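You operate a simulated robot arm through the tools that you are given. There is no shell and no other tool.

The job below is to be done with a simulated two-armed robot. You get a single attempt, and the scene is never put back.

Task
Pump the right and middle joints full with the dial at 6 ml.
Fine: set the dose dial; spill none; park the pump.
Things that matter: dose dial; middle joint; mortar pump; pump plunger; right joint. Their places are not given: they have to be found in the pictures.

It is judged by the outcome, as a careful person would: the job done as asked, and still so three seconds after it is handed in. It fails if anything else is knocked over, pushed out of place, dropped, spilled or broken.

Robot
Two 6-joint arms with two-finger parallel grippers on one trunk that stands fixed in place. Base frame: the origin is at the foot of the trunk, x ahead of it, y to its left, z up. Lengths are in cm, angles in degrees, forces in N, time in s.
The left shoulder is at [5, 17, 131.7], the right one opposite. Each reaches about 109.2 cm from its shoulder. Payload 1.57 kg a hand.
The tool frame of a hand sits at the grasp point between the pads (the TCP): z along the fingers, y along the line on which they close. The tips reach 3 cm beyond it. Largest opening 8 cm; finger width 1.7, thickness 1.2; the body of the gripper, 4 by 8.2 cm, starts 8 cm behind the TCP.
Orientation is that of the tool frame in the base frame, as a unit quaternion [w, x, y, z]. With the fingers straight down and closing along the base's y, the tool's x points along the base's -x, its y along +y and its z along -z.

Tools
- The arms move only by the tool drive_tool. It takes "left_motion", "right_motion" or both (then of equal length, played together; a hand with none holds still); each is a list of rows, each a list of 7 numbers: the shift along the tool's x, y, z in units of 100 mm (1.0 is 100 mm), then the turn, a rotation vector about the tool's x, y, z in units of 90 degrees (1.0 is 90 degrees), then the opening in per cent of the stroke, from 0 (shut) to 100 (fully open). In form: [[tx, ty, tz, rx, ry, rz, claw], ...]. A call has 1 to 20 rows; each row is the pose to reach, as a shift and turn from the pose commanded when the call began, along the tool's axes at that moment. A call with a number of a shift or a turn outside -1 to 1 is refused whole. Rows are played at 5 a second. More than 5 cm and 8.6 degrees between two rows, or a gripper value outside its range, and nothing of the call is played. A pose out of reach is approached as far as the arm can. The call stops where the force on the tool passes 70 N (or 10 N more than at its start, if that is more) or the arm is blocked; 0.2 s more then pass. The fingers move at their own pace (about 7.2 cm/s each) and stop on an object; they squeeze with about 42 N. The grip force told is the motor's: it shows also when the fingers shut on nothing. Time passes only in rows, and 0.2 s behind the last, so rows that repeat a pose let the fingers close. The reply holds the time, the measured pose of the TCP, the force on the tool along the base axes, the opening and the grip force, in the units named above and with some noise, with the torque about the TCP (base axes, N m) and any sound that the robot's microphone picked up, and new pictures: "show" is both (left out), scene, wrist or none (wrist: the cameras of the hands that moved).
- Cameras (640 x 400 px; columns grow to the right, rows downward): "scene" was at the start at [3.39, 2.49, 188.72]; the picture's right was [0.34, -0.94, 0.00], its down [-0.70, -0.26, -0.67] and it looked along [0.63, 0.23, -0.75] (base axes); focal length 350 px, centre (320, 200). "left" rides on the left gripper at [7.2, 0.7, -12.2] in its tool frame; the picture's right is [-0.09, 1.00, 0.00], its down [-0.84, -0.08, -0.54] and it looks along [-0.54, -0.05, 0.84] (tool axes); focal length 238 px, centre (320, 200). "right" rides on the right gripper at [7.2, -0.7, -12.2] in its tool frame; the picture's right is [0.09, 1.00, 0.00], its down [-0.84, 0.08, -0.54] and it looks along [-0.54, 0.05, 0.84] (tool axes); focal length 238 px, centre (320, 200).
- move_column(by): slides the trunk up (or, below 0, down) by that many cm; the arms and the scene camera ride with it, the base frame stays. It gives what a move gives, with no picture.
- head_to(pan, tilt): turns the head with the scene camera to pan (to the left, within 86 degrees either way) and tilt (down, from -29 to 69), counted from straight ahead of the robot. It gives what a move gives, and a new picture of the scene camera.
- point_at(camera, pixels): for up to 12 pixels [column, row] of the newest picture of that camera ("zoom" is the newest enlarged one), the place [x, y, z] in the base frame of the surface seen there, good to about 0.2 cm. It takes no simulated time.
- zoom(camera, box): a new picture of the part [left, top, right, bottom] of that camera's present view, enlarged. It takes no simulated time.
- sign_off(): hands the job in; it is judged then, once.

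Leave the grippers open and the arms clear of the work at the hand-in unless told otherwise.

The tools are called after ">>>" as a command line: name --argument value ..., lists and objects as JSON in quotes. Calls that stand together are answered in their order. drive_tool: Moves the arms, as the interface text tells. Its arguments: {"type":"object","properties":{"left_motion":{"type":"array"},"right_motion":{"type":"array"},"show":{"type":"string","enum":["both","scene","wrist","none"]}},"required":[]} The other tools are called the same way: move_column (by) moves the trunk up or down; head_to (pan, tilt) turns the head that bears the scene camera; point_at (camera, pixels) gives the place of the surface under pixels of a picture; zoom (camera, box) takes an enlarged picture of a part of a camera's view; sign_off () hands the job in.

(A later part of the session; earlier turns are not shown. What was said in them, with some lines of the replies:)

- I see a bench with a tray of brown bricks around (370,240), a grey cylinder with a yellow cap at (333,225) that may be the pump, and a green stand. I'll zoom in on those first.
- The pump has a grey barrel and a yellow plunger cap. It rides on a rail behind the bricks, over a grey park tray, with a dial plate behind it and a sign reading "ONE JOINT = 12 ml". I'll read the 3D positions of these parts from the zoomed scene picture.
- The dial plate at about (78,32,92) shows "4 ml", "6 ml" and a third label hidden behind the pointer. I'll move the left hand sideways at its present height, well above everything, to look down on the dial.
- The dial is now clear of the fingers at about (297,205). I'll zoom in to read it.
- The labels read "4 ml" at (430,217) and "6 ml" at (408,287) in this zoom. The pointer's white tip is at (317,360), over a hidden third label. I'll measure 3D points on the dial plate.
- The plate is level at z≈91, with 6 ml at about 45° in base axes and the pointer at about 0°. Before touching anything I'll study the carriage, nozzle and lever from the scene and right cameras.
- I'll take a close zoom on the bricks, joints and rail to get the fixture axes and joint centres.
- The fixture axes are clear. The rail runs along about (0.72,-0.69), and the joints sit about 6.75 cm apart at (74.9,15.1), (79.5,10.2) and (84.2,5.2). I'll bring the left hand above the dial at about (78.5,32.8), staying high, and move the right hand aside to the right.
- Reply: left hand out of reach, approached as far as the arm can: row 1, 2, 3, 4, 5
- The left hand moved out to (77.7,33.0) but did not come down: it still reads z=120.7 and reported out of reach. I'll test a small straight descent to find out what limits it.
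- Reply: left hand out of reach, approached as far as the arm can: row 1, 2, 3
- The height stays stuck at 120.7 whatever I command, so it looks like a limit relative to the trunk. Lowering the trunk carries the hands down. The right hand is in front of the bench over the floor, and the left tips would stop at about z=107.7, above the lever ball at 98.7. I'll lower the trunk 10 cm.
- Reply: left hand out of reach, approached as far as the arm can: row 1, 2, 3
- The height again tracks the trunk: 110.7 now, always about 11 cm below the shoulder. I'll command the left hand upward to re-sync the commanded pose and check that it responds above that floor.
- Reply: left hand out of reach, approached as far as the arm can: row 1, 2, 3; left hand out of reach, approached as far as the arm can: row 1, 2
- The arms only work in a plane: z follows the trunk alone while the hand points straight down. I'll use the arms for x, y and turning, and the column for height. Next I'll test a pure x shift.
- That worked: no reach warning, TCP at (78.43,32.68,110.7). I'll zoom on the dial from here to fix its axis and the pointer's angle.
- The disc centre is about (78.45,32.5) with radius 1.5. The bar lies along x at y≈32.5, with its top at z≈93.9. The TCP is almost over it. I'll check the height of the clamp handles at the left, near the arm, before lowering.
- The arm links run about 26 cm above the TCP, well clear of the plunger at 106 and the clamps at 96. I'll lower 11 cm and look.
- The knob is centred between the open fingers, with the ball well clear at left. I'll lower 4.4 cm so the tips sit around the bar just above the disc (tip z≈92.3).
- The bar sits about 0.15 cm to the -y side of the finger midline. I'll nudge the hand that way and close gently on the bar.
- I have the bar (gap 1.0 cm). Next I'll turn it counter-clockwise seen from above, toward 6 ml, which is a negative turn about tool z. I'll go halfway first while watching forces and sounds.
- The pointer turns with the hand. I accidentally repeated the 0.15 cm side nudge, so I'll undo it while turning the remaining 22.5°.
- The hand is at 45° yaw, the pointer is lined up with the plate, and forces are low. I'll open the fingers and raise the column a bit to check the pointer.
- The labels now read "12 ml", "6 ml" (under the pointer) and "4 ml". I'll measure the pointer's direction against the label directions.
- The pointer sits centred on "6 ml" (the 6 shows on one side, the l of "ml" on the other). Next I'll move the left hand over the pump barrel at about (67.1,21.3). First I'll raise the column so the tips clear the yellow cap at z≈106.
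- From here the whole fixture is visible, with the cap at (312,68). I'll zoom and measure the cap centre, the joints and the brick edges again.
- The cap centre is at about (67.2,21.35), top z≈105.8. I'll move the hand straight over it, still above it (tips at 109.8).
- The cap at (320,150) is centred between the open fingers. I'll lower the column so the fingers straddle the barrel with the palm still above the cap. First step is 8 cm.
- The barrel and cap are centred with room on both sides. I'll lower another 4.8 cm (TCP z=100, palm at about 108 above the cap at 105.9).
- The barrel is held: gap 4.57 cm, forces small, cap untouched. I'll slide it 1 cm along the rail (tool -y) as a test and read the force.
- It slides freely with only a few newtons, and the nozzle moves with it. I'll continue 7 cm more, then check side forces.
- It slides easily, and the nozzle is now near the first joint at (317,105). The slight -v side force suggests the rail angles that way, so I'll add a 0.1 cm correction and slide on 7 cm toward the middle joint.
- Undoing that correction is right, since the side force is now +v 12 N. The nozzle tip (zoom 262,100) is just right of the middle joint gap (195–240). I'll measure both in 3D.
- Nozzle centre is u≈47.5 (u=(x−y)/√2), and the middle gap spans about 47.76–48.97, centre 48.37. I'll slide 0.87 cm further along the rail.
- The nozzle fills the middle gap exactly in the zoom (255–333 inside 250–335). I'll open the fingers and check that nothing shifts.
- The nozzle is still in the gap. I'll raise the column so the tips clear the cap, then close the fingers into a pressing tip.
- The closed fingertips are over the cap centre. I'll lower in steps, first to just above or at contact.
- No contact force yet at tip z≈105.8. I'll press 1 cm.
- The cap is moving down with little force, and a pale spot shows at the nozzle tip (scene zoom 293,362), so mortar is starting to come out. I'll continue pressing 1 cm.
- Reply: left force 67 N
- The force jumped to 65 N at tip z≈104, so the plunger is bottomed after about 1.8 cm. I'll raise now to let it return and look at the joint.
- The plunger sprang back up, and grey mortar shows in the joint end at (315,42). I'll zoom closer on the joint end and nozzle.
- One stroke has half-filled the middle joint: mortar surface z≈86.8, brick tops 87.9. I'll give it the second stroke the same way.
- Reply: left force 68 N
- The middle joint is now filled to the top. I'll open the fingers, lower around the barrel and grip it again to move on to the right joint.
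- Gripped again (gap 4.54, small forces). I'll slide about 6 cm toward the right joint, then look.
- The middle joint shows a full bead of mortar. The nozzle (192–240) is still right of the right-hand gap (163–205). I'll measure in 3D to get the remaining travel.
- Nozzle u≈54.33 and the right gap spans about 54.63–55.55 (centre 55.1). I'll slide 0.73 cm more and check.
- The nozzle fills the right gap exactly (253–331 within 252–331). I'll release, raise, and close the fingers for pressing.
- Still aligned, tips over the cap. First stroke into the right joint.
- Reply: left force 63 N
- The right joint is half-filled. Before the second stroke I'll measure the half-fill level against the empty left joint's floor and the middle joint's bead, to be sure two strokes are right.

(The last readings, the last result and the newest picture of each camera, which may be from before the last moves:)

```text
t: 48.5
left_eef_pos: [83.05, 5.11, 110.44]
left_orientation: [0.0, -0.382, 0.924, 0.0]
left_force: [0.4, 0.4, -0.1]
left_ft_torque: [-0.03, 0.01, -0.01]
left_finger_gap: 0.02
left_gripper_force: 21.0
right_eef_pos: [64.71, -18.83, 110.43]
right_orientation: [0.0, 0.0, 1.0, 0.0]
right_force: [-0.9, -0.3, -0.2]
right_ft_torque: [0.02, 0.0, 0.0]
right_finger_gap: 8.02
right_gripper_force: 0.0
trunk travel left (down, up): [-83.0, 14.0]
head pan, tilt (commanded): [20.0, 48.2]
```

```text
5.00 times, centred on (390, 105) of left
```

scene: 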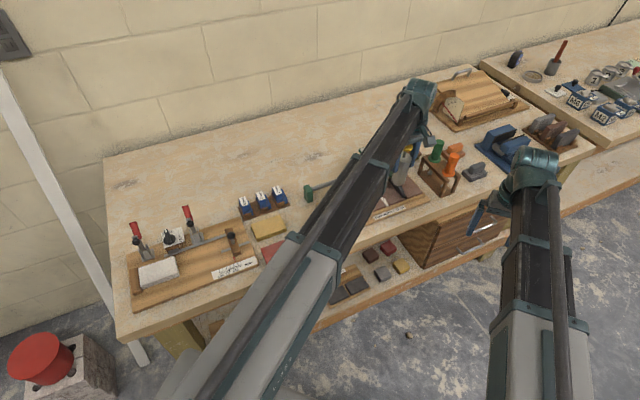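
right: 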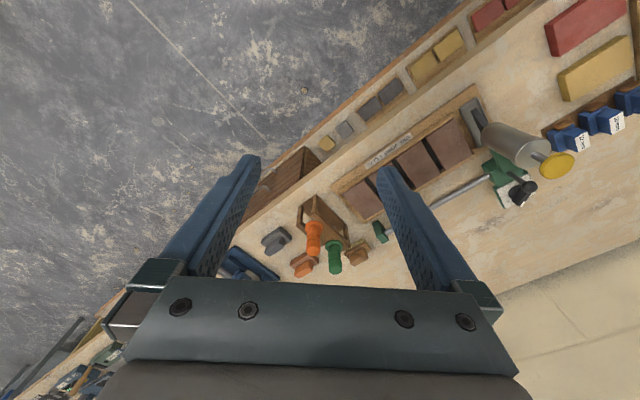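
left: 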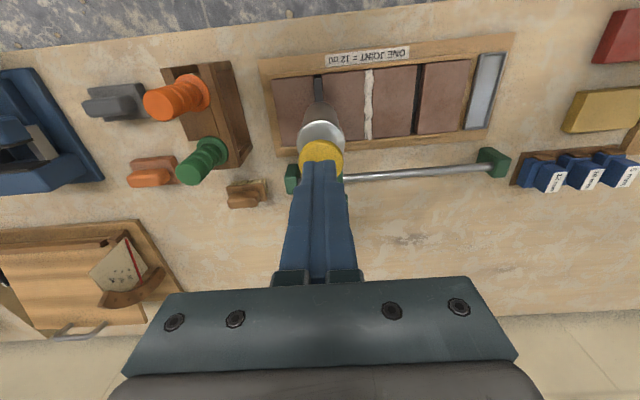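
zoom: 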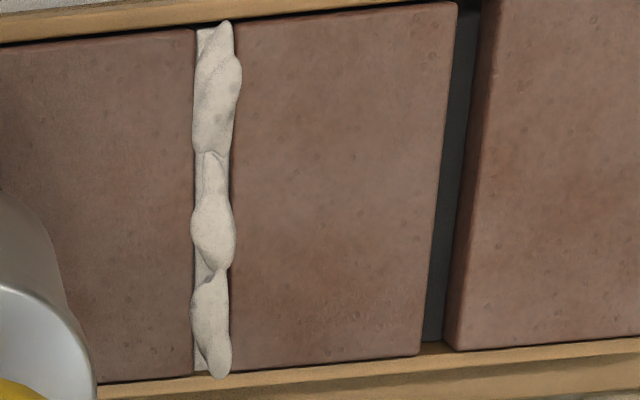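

The numbers fit. One stroke raised the level to z≈86.7, about half of the 86→87.9 joint depth, and the middle joint after two strokes is level with the brick tops. I'll give the right joint its second and last stroke.

>>> move_column --by -2.8

>>> move_column --by -1.0

>>> move_column --by 3.8

>>> zoom --camera "left" --box '[295, 65, 345, 105]'

>>> zoom --camera "left" --box '[240, 60, 400, 220]'

```text
t: 49.3
left_eef_pos: [83.18, 5.31, 107.74]
left_orientation: [-0.001, -0.382, 0.924, 0.0]
left_force: [0.5, 0.0, 1.4]
left_ft_torque: [0.05, -0.04, 0.02]
left_finger_gap: 0.0
left_gripper_force: 21.2
right_eef_pos: [64.74, -18.97, 107.72]
right_orientation: [0.0, 0.0, 1.0, 0.0]
right_force: [0.4, 0.2, -0.8]
right_ft_torque: [0.02, 0.01, -0.04]
right_finger_gap: 8.0
right_gripper_force: 0.1
trunk travel left (down, up): [-80.2, 16.8]
head pan, tilt (commanded): [20.0, 48.2]
```

```text
t: 49.9
left_eef_pos: [82.81, 5.42, 107.07]
left_orientation: [0.003, -0.383, 0.924, -0.001]
left_force: [11.0, 7.4, 62.4]
left_ft_torque: [0.48, -0.5, -0.67]
left_finger_gap: 0.0
left_gripper_force: 21.8
right_eef_pos: [64.37, -18.97, 107.08]
right_orientation: [0.001, 0.0, 1.0, 0.0]
right_force: [1.4, -0.2, -0.3]
right_ft_torque: [0.03, 0.02, 0.04]
right_finger_gap: 7.98
right_gripper_force: 0.1
trunk travel left (down, up): [-79.2, 17.8]
head pan, tilt (commanded): [20.0, 48.2]
```

```text
t: 50.7
left_eef_pos: [83.14, 5.07, 110.45]
left_orientation: [0.0, -0.382, 0.924, 0.0]
left_force: [-0.3, 0.1, -0.7]
left_ft_torque: [-0.02, 0.01, 0.02]
left_finger_gap: 0.0
left_gripper_force: 21.4
right_eef_pos: [64.61, -18.88, 110.5]
right_orientation: [0.0, 0.001, 1.0, -0.001]
right_force: [-0.5, -0.1, 0.9]
right_ft_torque: [0.04, 0.0, -0.02]
right_finger_gap: 8.0
right_gripper_force: 0.1
trunk travel left (down, up): [-83.0, 14.0]
head pan, tilt (commanded): [20.0, 48.2]
```

```text
10.00 times, centred on (320, 85) of left
```

zoom: 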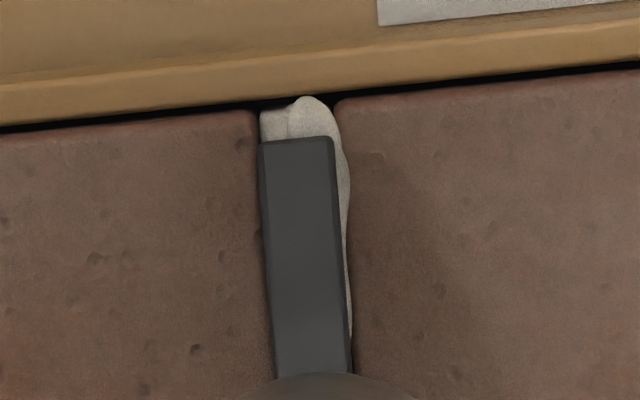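

```text
2.50 times, centred on (320, 140) of left
```

zoom: 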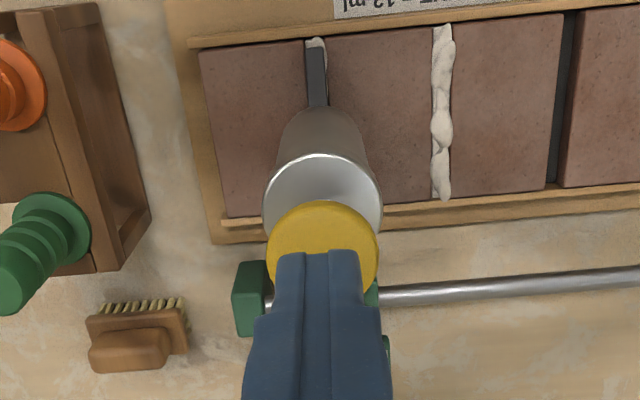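

Both joints are full. Next I'll park the pump: open, lower around the barrel, and grip.

>>> drive_tool --left_motion '[[0, 0, 0, 0, 0, 0, 40], [0, 0, 0, 0, 0, 0, 80], [0, 0, 0, 0, 0, 0, 100], [0, 0, 0, 0, 0, 0, 100]]' --show "none"

>>> move_column --by -10.5

>>> drive_tool --left_motion '[[0, 0, 0, 0, 0, 0, 80], [0, 0, 0, 0, 0, 0, 65], [0, 0, 0, 0, 0, 0, 50], [0, 0, 0, 0, 0, 0, 50]]' --show "wrist"

```text
t: 51.7
left_eef_pos: [83.11, 5.13, 110.48]
left_orientation: [0.0, -0.383, 0.924, 0.001]
left_force: [-0.8, -0.7, -0.4]
left_ft_torque: [0.0, -0.04, -0.02]
left_finger_gap: 8.0
left_gripper_force: 0.1
right_eef_pos: [64.61, -18.81, 110.51]
right_orientation: [0.0, 0.0, 1.0, 0.0]
right_force: [-0.3, 0.3, -0.2]
right_ft_torque: [0.0, -0.03, 0.0]
right_finger_gap: 7.99
right_gripper_force: 0.0
trunk travel left (down, up): [-83.0, 14.0]
head pan, tilt (commanded): [20.0, 48.2]
```

```text
t: 53.0
left_eef_pos: [83.17, 5.15, 99.92]
left_orientation: [0.0, -0.382, 0.924, 0.0]
left_force: [-0.2, -0.3, 0.0]
left_ft_torque: [-0.04, -0.03, -0.02]
left_finger_gap: 8.01
left_gripper_force: 0.0
right_eef_pos: [64.59, -18.97, 100.01]
right_orientation: [-0.001, 0.0, 1.0, 0.0]
right_force: [0.5, -0.7, 0.5]
right_ft_torque: [0.01, -0.03, -0.01]
right_finger_gap: 8.01
right_gripper_force: 0.1
trunk travel left (down, up): [-72.5, 24.5]
head pan, tilt (commanded): [20.0, 48.2]
```

```text
t: 54.0
left_eef_pos: [83.08, 5.16, 99.97]
left_orientation: [0.0, -0.384, 0.923, 0.0]
left_force: [0.2, -0.3, -0.3]
left_ft_torque: [0.0, 0.05, 0.04]
left_finger_gap: 4.54
left_gripper_force: 43.0
right_eef_pos: [64.75, -19.0, 99.97]
right_orientation: [0.0, -0.001, 1.0, 0.0]
right_force: [0.8, -0.2, -0.2]
right_ft_torque: [-0.03, 0.0, -0.01]
right_finger_gap: 8.01
right_gripper_force: 0.0
trunk travel left (down, up): [-72.5, 24.5]
head pan, tilt (commanded): [20.0, 48.2]
```

left: 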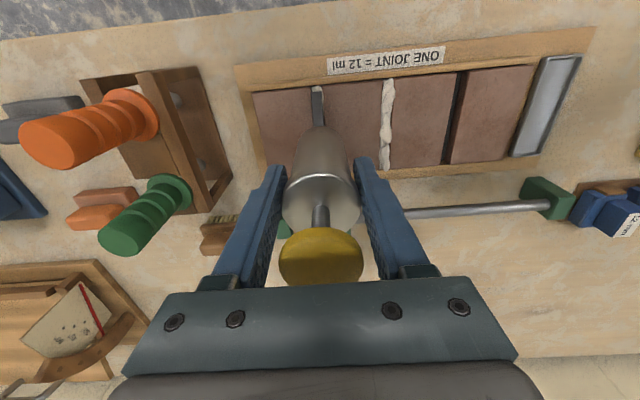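

Gripped. I'll slide back toward the park tray, 10 cm first.

>>> drive_tool --left_motion '[[-0.001, 0.1, 0, 0, 0, 0, 50], [-0.002, 0.2, 0, 0, 0, 0, 50], [-0.002, 0.3, 0, 0, 0, 0, 50], [-0.003, 0.4, 0, 0, 0, 0, 50], [-0.004, 0.5, 0, 0, 0, 0, 50], [-0.005, 0.6, 0, 0, 0, 0, 50], [-0.005, 0.7, 0, 0, 0, 0, 50], [-0.006, 0.8, 0, 0, 0, 0, 50], [-0.007, 0.9, 0, 0, 0, 0, 50], [-0.008, 1.0, 0, 0, 0, 0, 50], [-0.008, 1.0, 0, 0, 0, 0, 50]]' --show "wrist"

```text
t: 56.5
left_eef_pos: [76.1, 12.3, 100.04]
left_orientation: [0.0, -0.383, 0.924, 0.0]
left_force: [-3.9, -3.8, -5.1]
left_ft_torque: [0.32, -0.56, 0.01]
left_finger_gap: 4.53
left_gripper_force: 44.7
right_eef_pos: [64.76, -18.99, 99.95]
right_orientation: [0.0, 0.0, 1.0, -0.001]
right_force: [0.4, 0.2, -0.3]
right_ft_torque: [0.01, 0.02, -0.01]
right_finger_gap: 8.02
right_gripper_force: 0.1
trunk travel left (down, up): [-72.5, 24.5]
head pan, tilt (commanded): [20.0, 48.2]
```

left: 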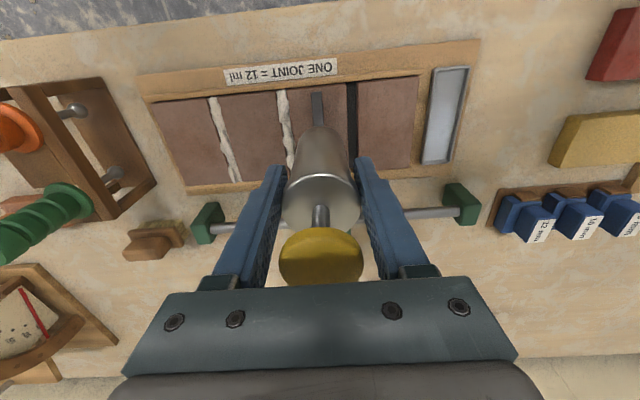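

Both joints look full and clean, and the pump slides fine with a small side force, which I'll relieve slightly. Next 10 cm.

>>> drive_tool --left_motion '[[0.002, 0.1, 0, 0, 0, 0, 50], [0.004, 0.2, 0, 0, 0, 0, 50], [0.005, 0.3, 0, 0, 0, 0, 50], [0.005, 0.4, 0, 0, 0, 0, 50], [0.005, 0.5, 0, 0, 0, 0, 50], [0.005, 0.6, 0, 0, 0, 0, 50], [0.005, 0.7, 0, 0, 0, 0, 50], [0.005, 0.8, 0, 0, 0, 0, 50], [0.005, 0.9, 0, 0, 0, 0, 50], [0.005, 1.0, 0, 0, 0, 0, 50], [0.005, 1.0, 0, 0, 0, 0, 50]]' --show "wrist"

```text
t: 58.9
left_eef_pos: [68.93, 19.25, 100.01]
left_orientation: [0.0, -0.382, 0.924, 0.0]
left_force: [-0.5, 0.7, 0.1]
left_ft_torque: [0.29, -0.5, 0.2]
left_finger_gap: 4.54
left_gripper_force: 45.0
right_eef_pos: [64.61, -18.9, 99.93]
right_orientation: [0.001, 0.0, 1.0, 0.0]
right_force: [0.7, -0.1, -0.1]
right_ft_torque: [0.0, -0.02, -0.01]
right_finger_gap: 8.01
right_gripper_force: 0.0
trunk travel left (down, up): [-72.5, 24.5]
head pan, tilt (commanded): [20.0, 48.2]
```

left: 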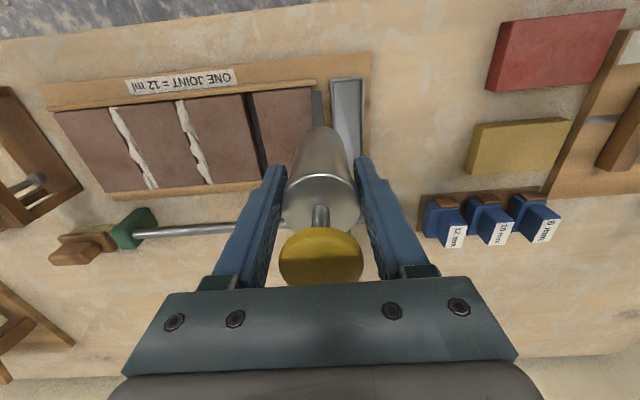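

About 2.6 cm remain to the original park position (u≈32.46). I'll go 2.6 cm slowly.

>>> drive_tool --left_motion '[[0, 0.06, 0, 0, 0, 0, 50], [0, 0.12, 0, 0, 0, 0, 50], [0, 0.18, 0, 0, 0, 0, 50], [0, 0.22, 0, 0, 0, 0, 50], [0, 0.25, 0, 0, 0, 0, 50], [0, 0.265, 0, 0, 0, 0, 50], [0, 0.265, 0, 0, 0, 0, 50]]' --show "both"

>>> zoom --camera "left" --box '[240, 60, 400, 160]'

```text
t: 60.5
left_eef_pos: [67.12, 21.23, 99.91]
left_orientation: [0.0, -0.383, 0.924, 0.0]
left_force: [5.1, 0.4, 3.8]
left_ft_torque: [0.33, -0.06, 0.07]
left_finger_gap: 4.54
left_gripper_force: 44.6
right_eef_pos: [64.59, -18.94, 99.98]
right_orientation: [0.001, -0.001, 1.0, 0.0]
right_force: [1.0, 0.4, 0.1]
right_ft_torque: [0.0, 0.0, 0.01]
right_finger_gap: 8.0
right_gripper_force: 0.0
trunk travel left (down, up): [-72.5, 24.5]
head pan, tilt (commanded): [20.0, 48.2]
```

scene: 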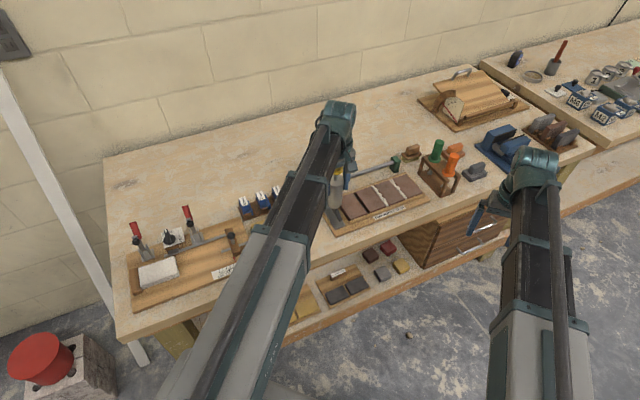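
left: 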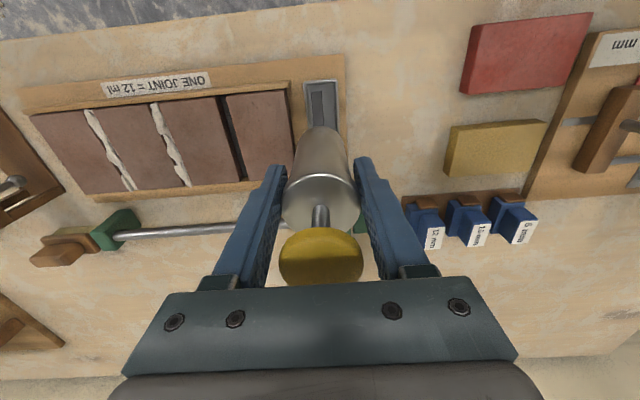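

```text
4.00 times, centred on (320, 110) of left
```

zoom: 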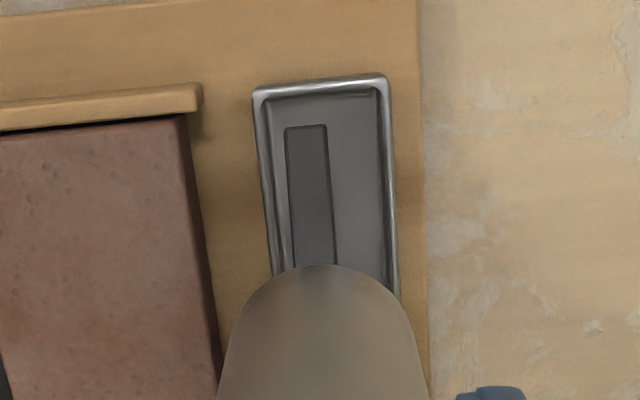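

The pump is back at its original spot (u≈32.45), with the nozzle inside the tray at zoom (310,190). I'll open the fingers and raise clear.

>>> drive_tool --left_motion '[[0, 0, 0, 0, 0, 0, 70], [0, 0, 0, 0, 0, 0, 100], [0, 0, 0, 0, 0, 0, 100]]' --show "none"

>>> move_column --by 14

>>> drive_tool --left_motion '[[0.25, 0.1, 0, 0, 0, 0, 100], [0.5, 0.2, 0, 0, 0, 0, 100], [0.75, 0.3, 0, 0, 0, 0, 100], [1.0, 0.4, 0, 0, 0, 0, 100], [1.0, 0.4, 0, 0, 0, 0, 100]]' --show "both"

```text
t: 61.2
left_eef_pos: [67.11, 21.24, 100.0]
left_orientation: [0.0, -0.383, 0.924, 0.0]
left_force: [-0.8, -0.1, 0.2]
left_ft_torque: [-0.03, 0.02, 0.0]
left_finger_gap: 8.01
left_gripper_force: 0.1
right_eef_pos: [64.66, -18.89, 99.99]
right_orientation: [0.0, 0.0, 1.0, 0.001]
right_force: [0.0, -0.6, -0.7]
right_ft_torque: [0.02, -0.01, 0.02]
right_finger_gap: 7.99
right_gripper_force: 0.0
trunk travel left (down, up): [-72.5, 24.5]
head pan, tilt (commanded): [20.0, 48.2]
```

```text
t: 62.9
left_eef_pos: [67.15, 21.19, 113.92]
left_orientation: [0.001, -0.383, 0.924, 0.0]
left_force: [0.9, -0.3, 0.0]
left_ft_torque: [-0.01, -0.03, 0.03]
left_finger_gap: 8.02
left_gripper_force: 0.0
right_eef_pos: [64.71, -18.94, 113.97]
right_orientation: [0.0, 0.0, 1.0, 0.0]
right_force: [-0.5, -0.4, -0.4]
right_ft_torque: [-0.01, -0.01, 0.02]
right_finger_gap: 7.99
right_gripper_force: 0.0
trunk travel left (down, up): [-86.5, 10.5]
head pan, tilt (commanded): [20.0, 48.2]
```

```text
t: 64.1
left_eef_pos: [57.35, 17.03, 113.94]
left_orientation: [0.0, -0.383, 0.924, 0.0]
left_force: [0.8, 0.4, 0.1]
left_ft_torque: [0.02, 0.02, 0.02]
left_finger_gap: 8.01
left_gripper_force: 0.0
right_eef_pos: [64.72, -18.93, 114.0]
right_orientation: [0.0, 0.001, 1.0, 0.0]
right_force: [0.3, 0.6, 0.0]
right_ft_torque: [0.0, -0.01, 0.02]
right_finger_gap: 8.0
right_gripper_force: 0.0
trunk travel left (down, up): [-86.5, 10.5]
head pan, tilt (commanded): [20.0, 48.2]
```

scene: 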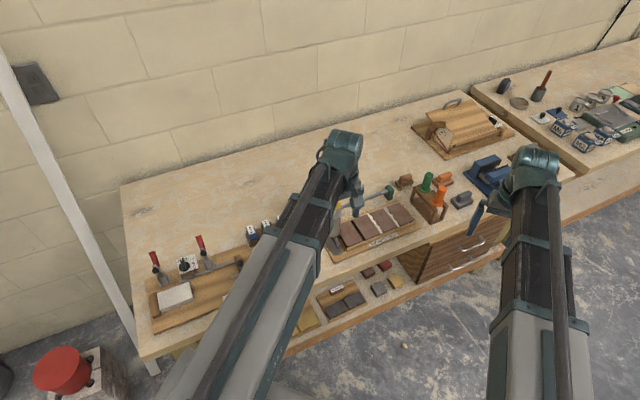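
left: 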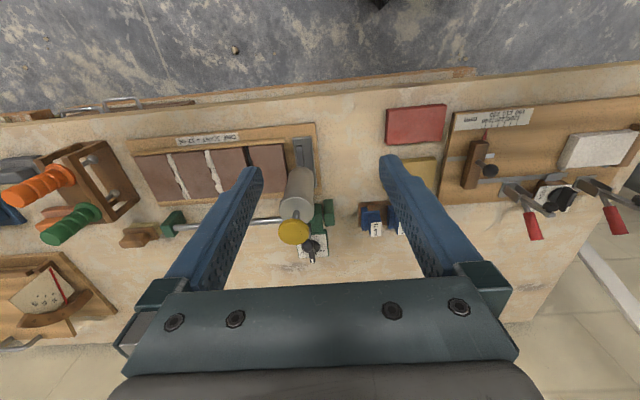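

The hand is clear. I'll zoom in to check the dial, the parked nozzle, the joints, and that nothing else moved.

>>> zoom --camera "left" --box '[280, 225, 344, 265]'

>>> zoom --camera "left" --box '[120, 115, 340, 255]'

>>> zoom --camera "scene" --box '[330, 180, 430, 260]'

```text
10.00 times, centred on (312, 245) of left
```

zoom: 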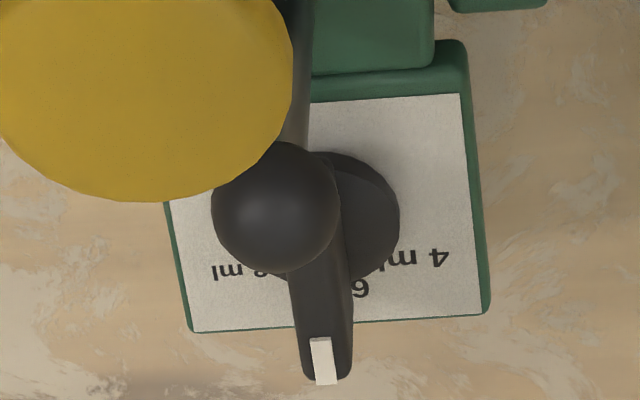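

```text
2.86 times, centred on (230, 185) of left
```

zoom: 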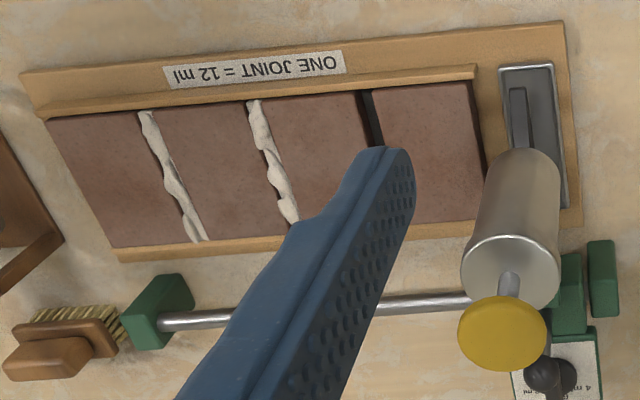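

```text
5.00 times, centred on (380, 220) of scene
```

zoom: 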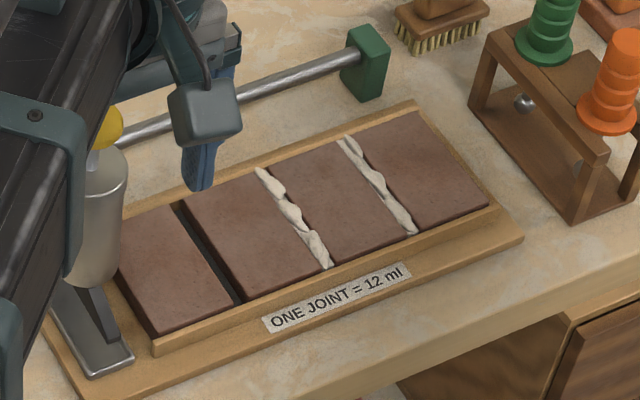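

The dial pointer is on 6 ml, both target joints are full, the left joint is empty, and the pump is over its tray. I'll swing the left arm out of the way to the left, well above everything, for a final clear look.

>>> drive_tool --left_motion '[[0, 0.25, 0, 0, 0, 0, 100], [0, 0.5, 0, 0, 0, 0, 100], [0, 0.75, 0, 0, 0, 0, 100], [0, 1.0, 0, 0, 0, 0, 100]]' --show "none"

>>> drive_tool --left_motion '[[-0.05, 0.25, 0, 0, 0, 0, 100], [-0.1, 0.5, 0, 0, 0, 0, 100], [-0.15, 0.75, 0, 0, 0, 0, 100], [-0.2, 1.0, 0, 0, 0, 0, 100], [-0.2, 1.0, 0, 0, 0, 0, 100]]' --show "both"

>>> zoom --camera "scene" --box '[300, 180, 428, 260]'

```text
t: 65.1
left_eef_pos: [50.06, 24.1, 114.09]
left_orientation: [-0.001, -0.382, 0.924, 0.0]
left_force: [-0.8, -0.1, 0.1]
left_ft_torque: [0.01, -0.02, 0.03]
left_finger_gap: 7.98
left_gripper_force: 0.1
right_eef_pos: [64.72, -18.89, 113.87]
right_orientation: [0.0, 0.0, 1.0, 0.0]
right_force: [0.1, -0.7, -1.5]
right_ft_torque: [-0.01, -0.01, -0.02]
right_finger_gap: 8.01
right_gripper_force: 0.1
trunk travel left (down, up): [-86.5, 10.5]
head pan, tilt (commanded): [20.0, 48.2]
```

```text
t: 66.3
left_eef_pos: [44.2, 32.69, 114.05]
left_orientation: [0.0, -0.383, 0.924, 0.0]
left_force: [0.5, 0.6, 0.4]
left_ft_torque: [-0.01, 0.02, -0.01]
left_finger_gap: 8.01
left_gripper_force: 0.0
right_eef_pos: [64.55, -19.04, 113.97]
right_orientation: [0.0, -0.001, 1.0, 0.001]
right_force: [-0.8, 0.4, 0.4]
right_ft_torque: [-0.01, -0.03, 0.01]
right_finger_gap: 7.98
right_gripper_force: 0.0
trunk travel left (down, up): [-86.5, 10.5]
head pan, tilt (commanded): [20.0, 48.2]
```

scene: 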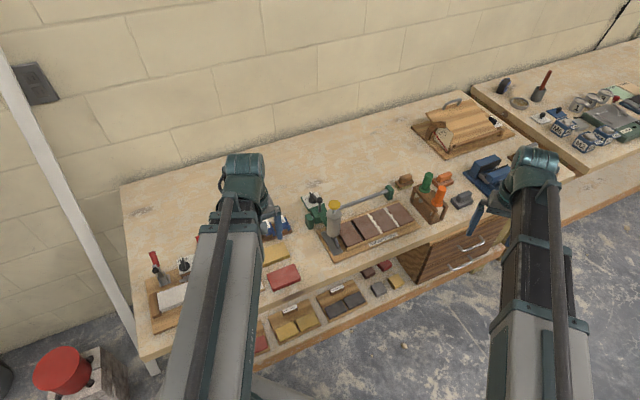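
left: 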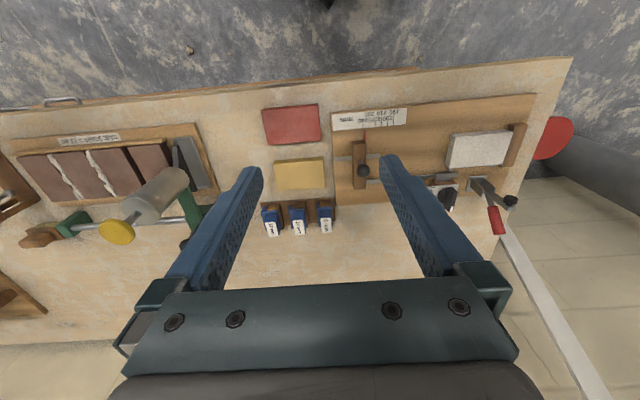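

```text
5.00 times, centred on (364, 220) of scene
```

zoom: 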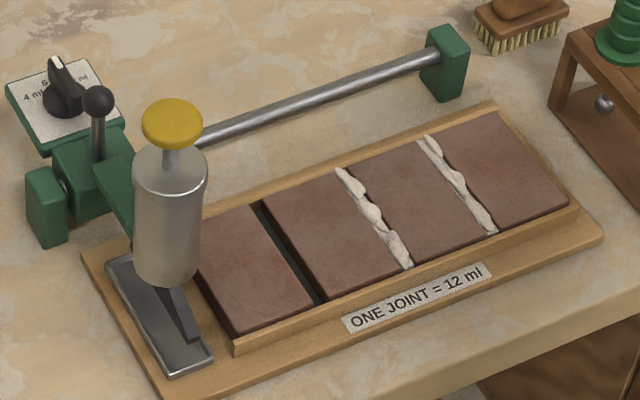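

The view is clear: pump over its tray with the plunger up, middle and right joints full, left joint empty, nothing spilled on the bricks or board. As a last check I'll compare the parked position with the start and zoom on the dial.

>>> zoom --camera "scene" --box '[296, 188, 344, 218]'

>>> point_at --camera "scene" --pixels '[[334, 204], [338, 247], [319, 201], [308, 202], [312, 193]]'

>>> zoom --camera "scene" --box '[312, 225, 360, 260]'

```text
13.33 times, centred on (320, 203) of scene
```

zoom: 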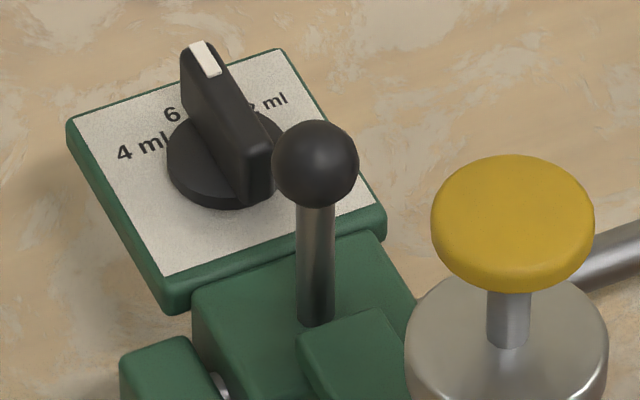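

```text
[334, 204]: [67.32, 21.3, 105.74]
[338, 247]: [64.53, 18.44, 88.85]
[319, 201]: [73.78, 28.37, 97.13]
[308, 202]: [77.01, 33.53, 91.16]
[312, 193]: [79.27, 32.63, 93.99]
```

```text
11.43 times, centred on (336, 242) of scene
```

zoom: 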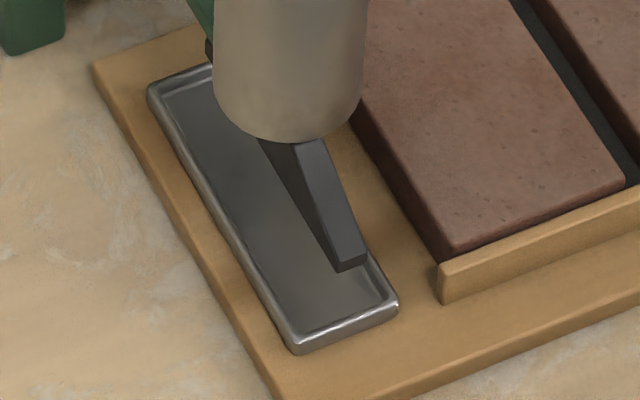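

The cap is at (67.3,21.3,105.7), which matches its start position. The nozzle hangs inside the tray, the pointer is on 6 ml, and both grippers are open and clear. The job is done, so I'm handing it in.

>>> sign_off

```text
The job is handed in.
```

The middle and right joints are full, pumped at 6 ml with two strokes each. The pump is parked back over its tray.

- **Dial:** it was on 12 ml. I turned it to 6 ml before pumping, and the pointer is centred on that label.
- **Joints:** each joint was about half full after its first stroke and level with the brick tops after the second. The left joint was not touched and is empty.
- **Spill:** I saw no mortar on the board or in the tray. The full joints have a slightly lumpy bead that bulges about a millimetre over the brick edges in places. I took that as the look of a full joint rather than overfill.
- **Pump:** the yellow plunger cap measured within about 0.2 cm of its starting position, and the plunger is up.
- **Hand-in:** both grippers are open, the arms are clear of the work, and I saw nothing else moved.
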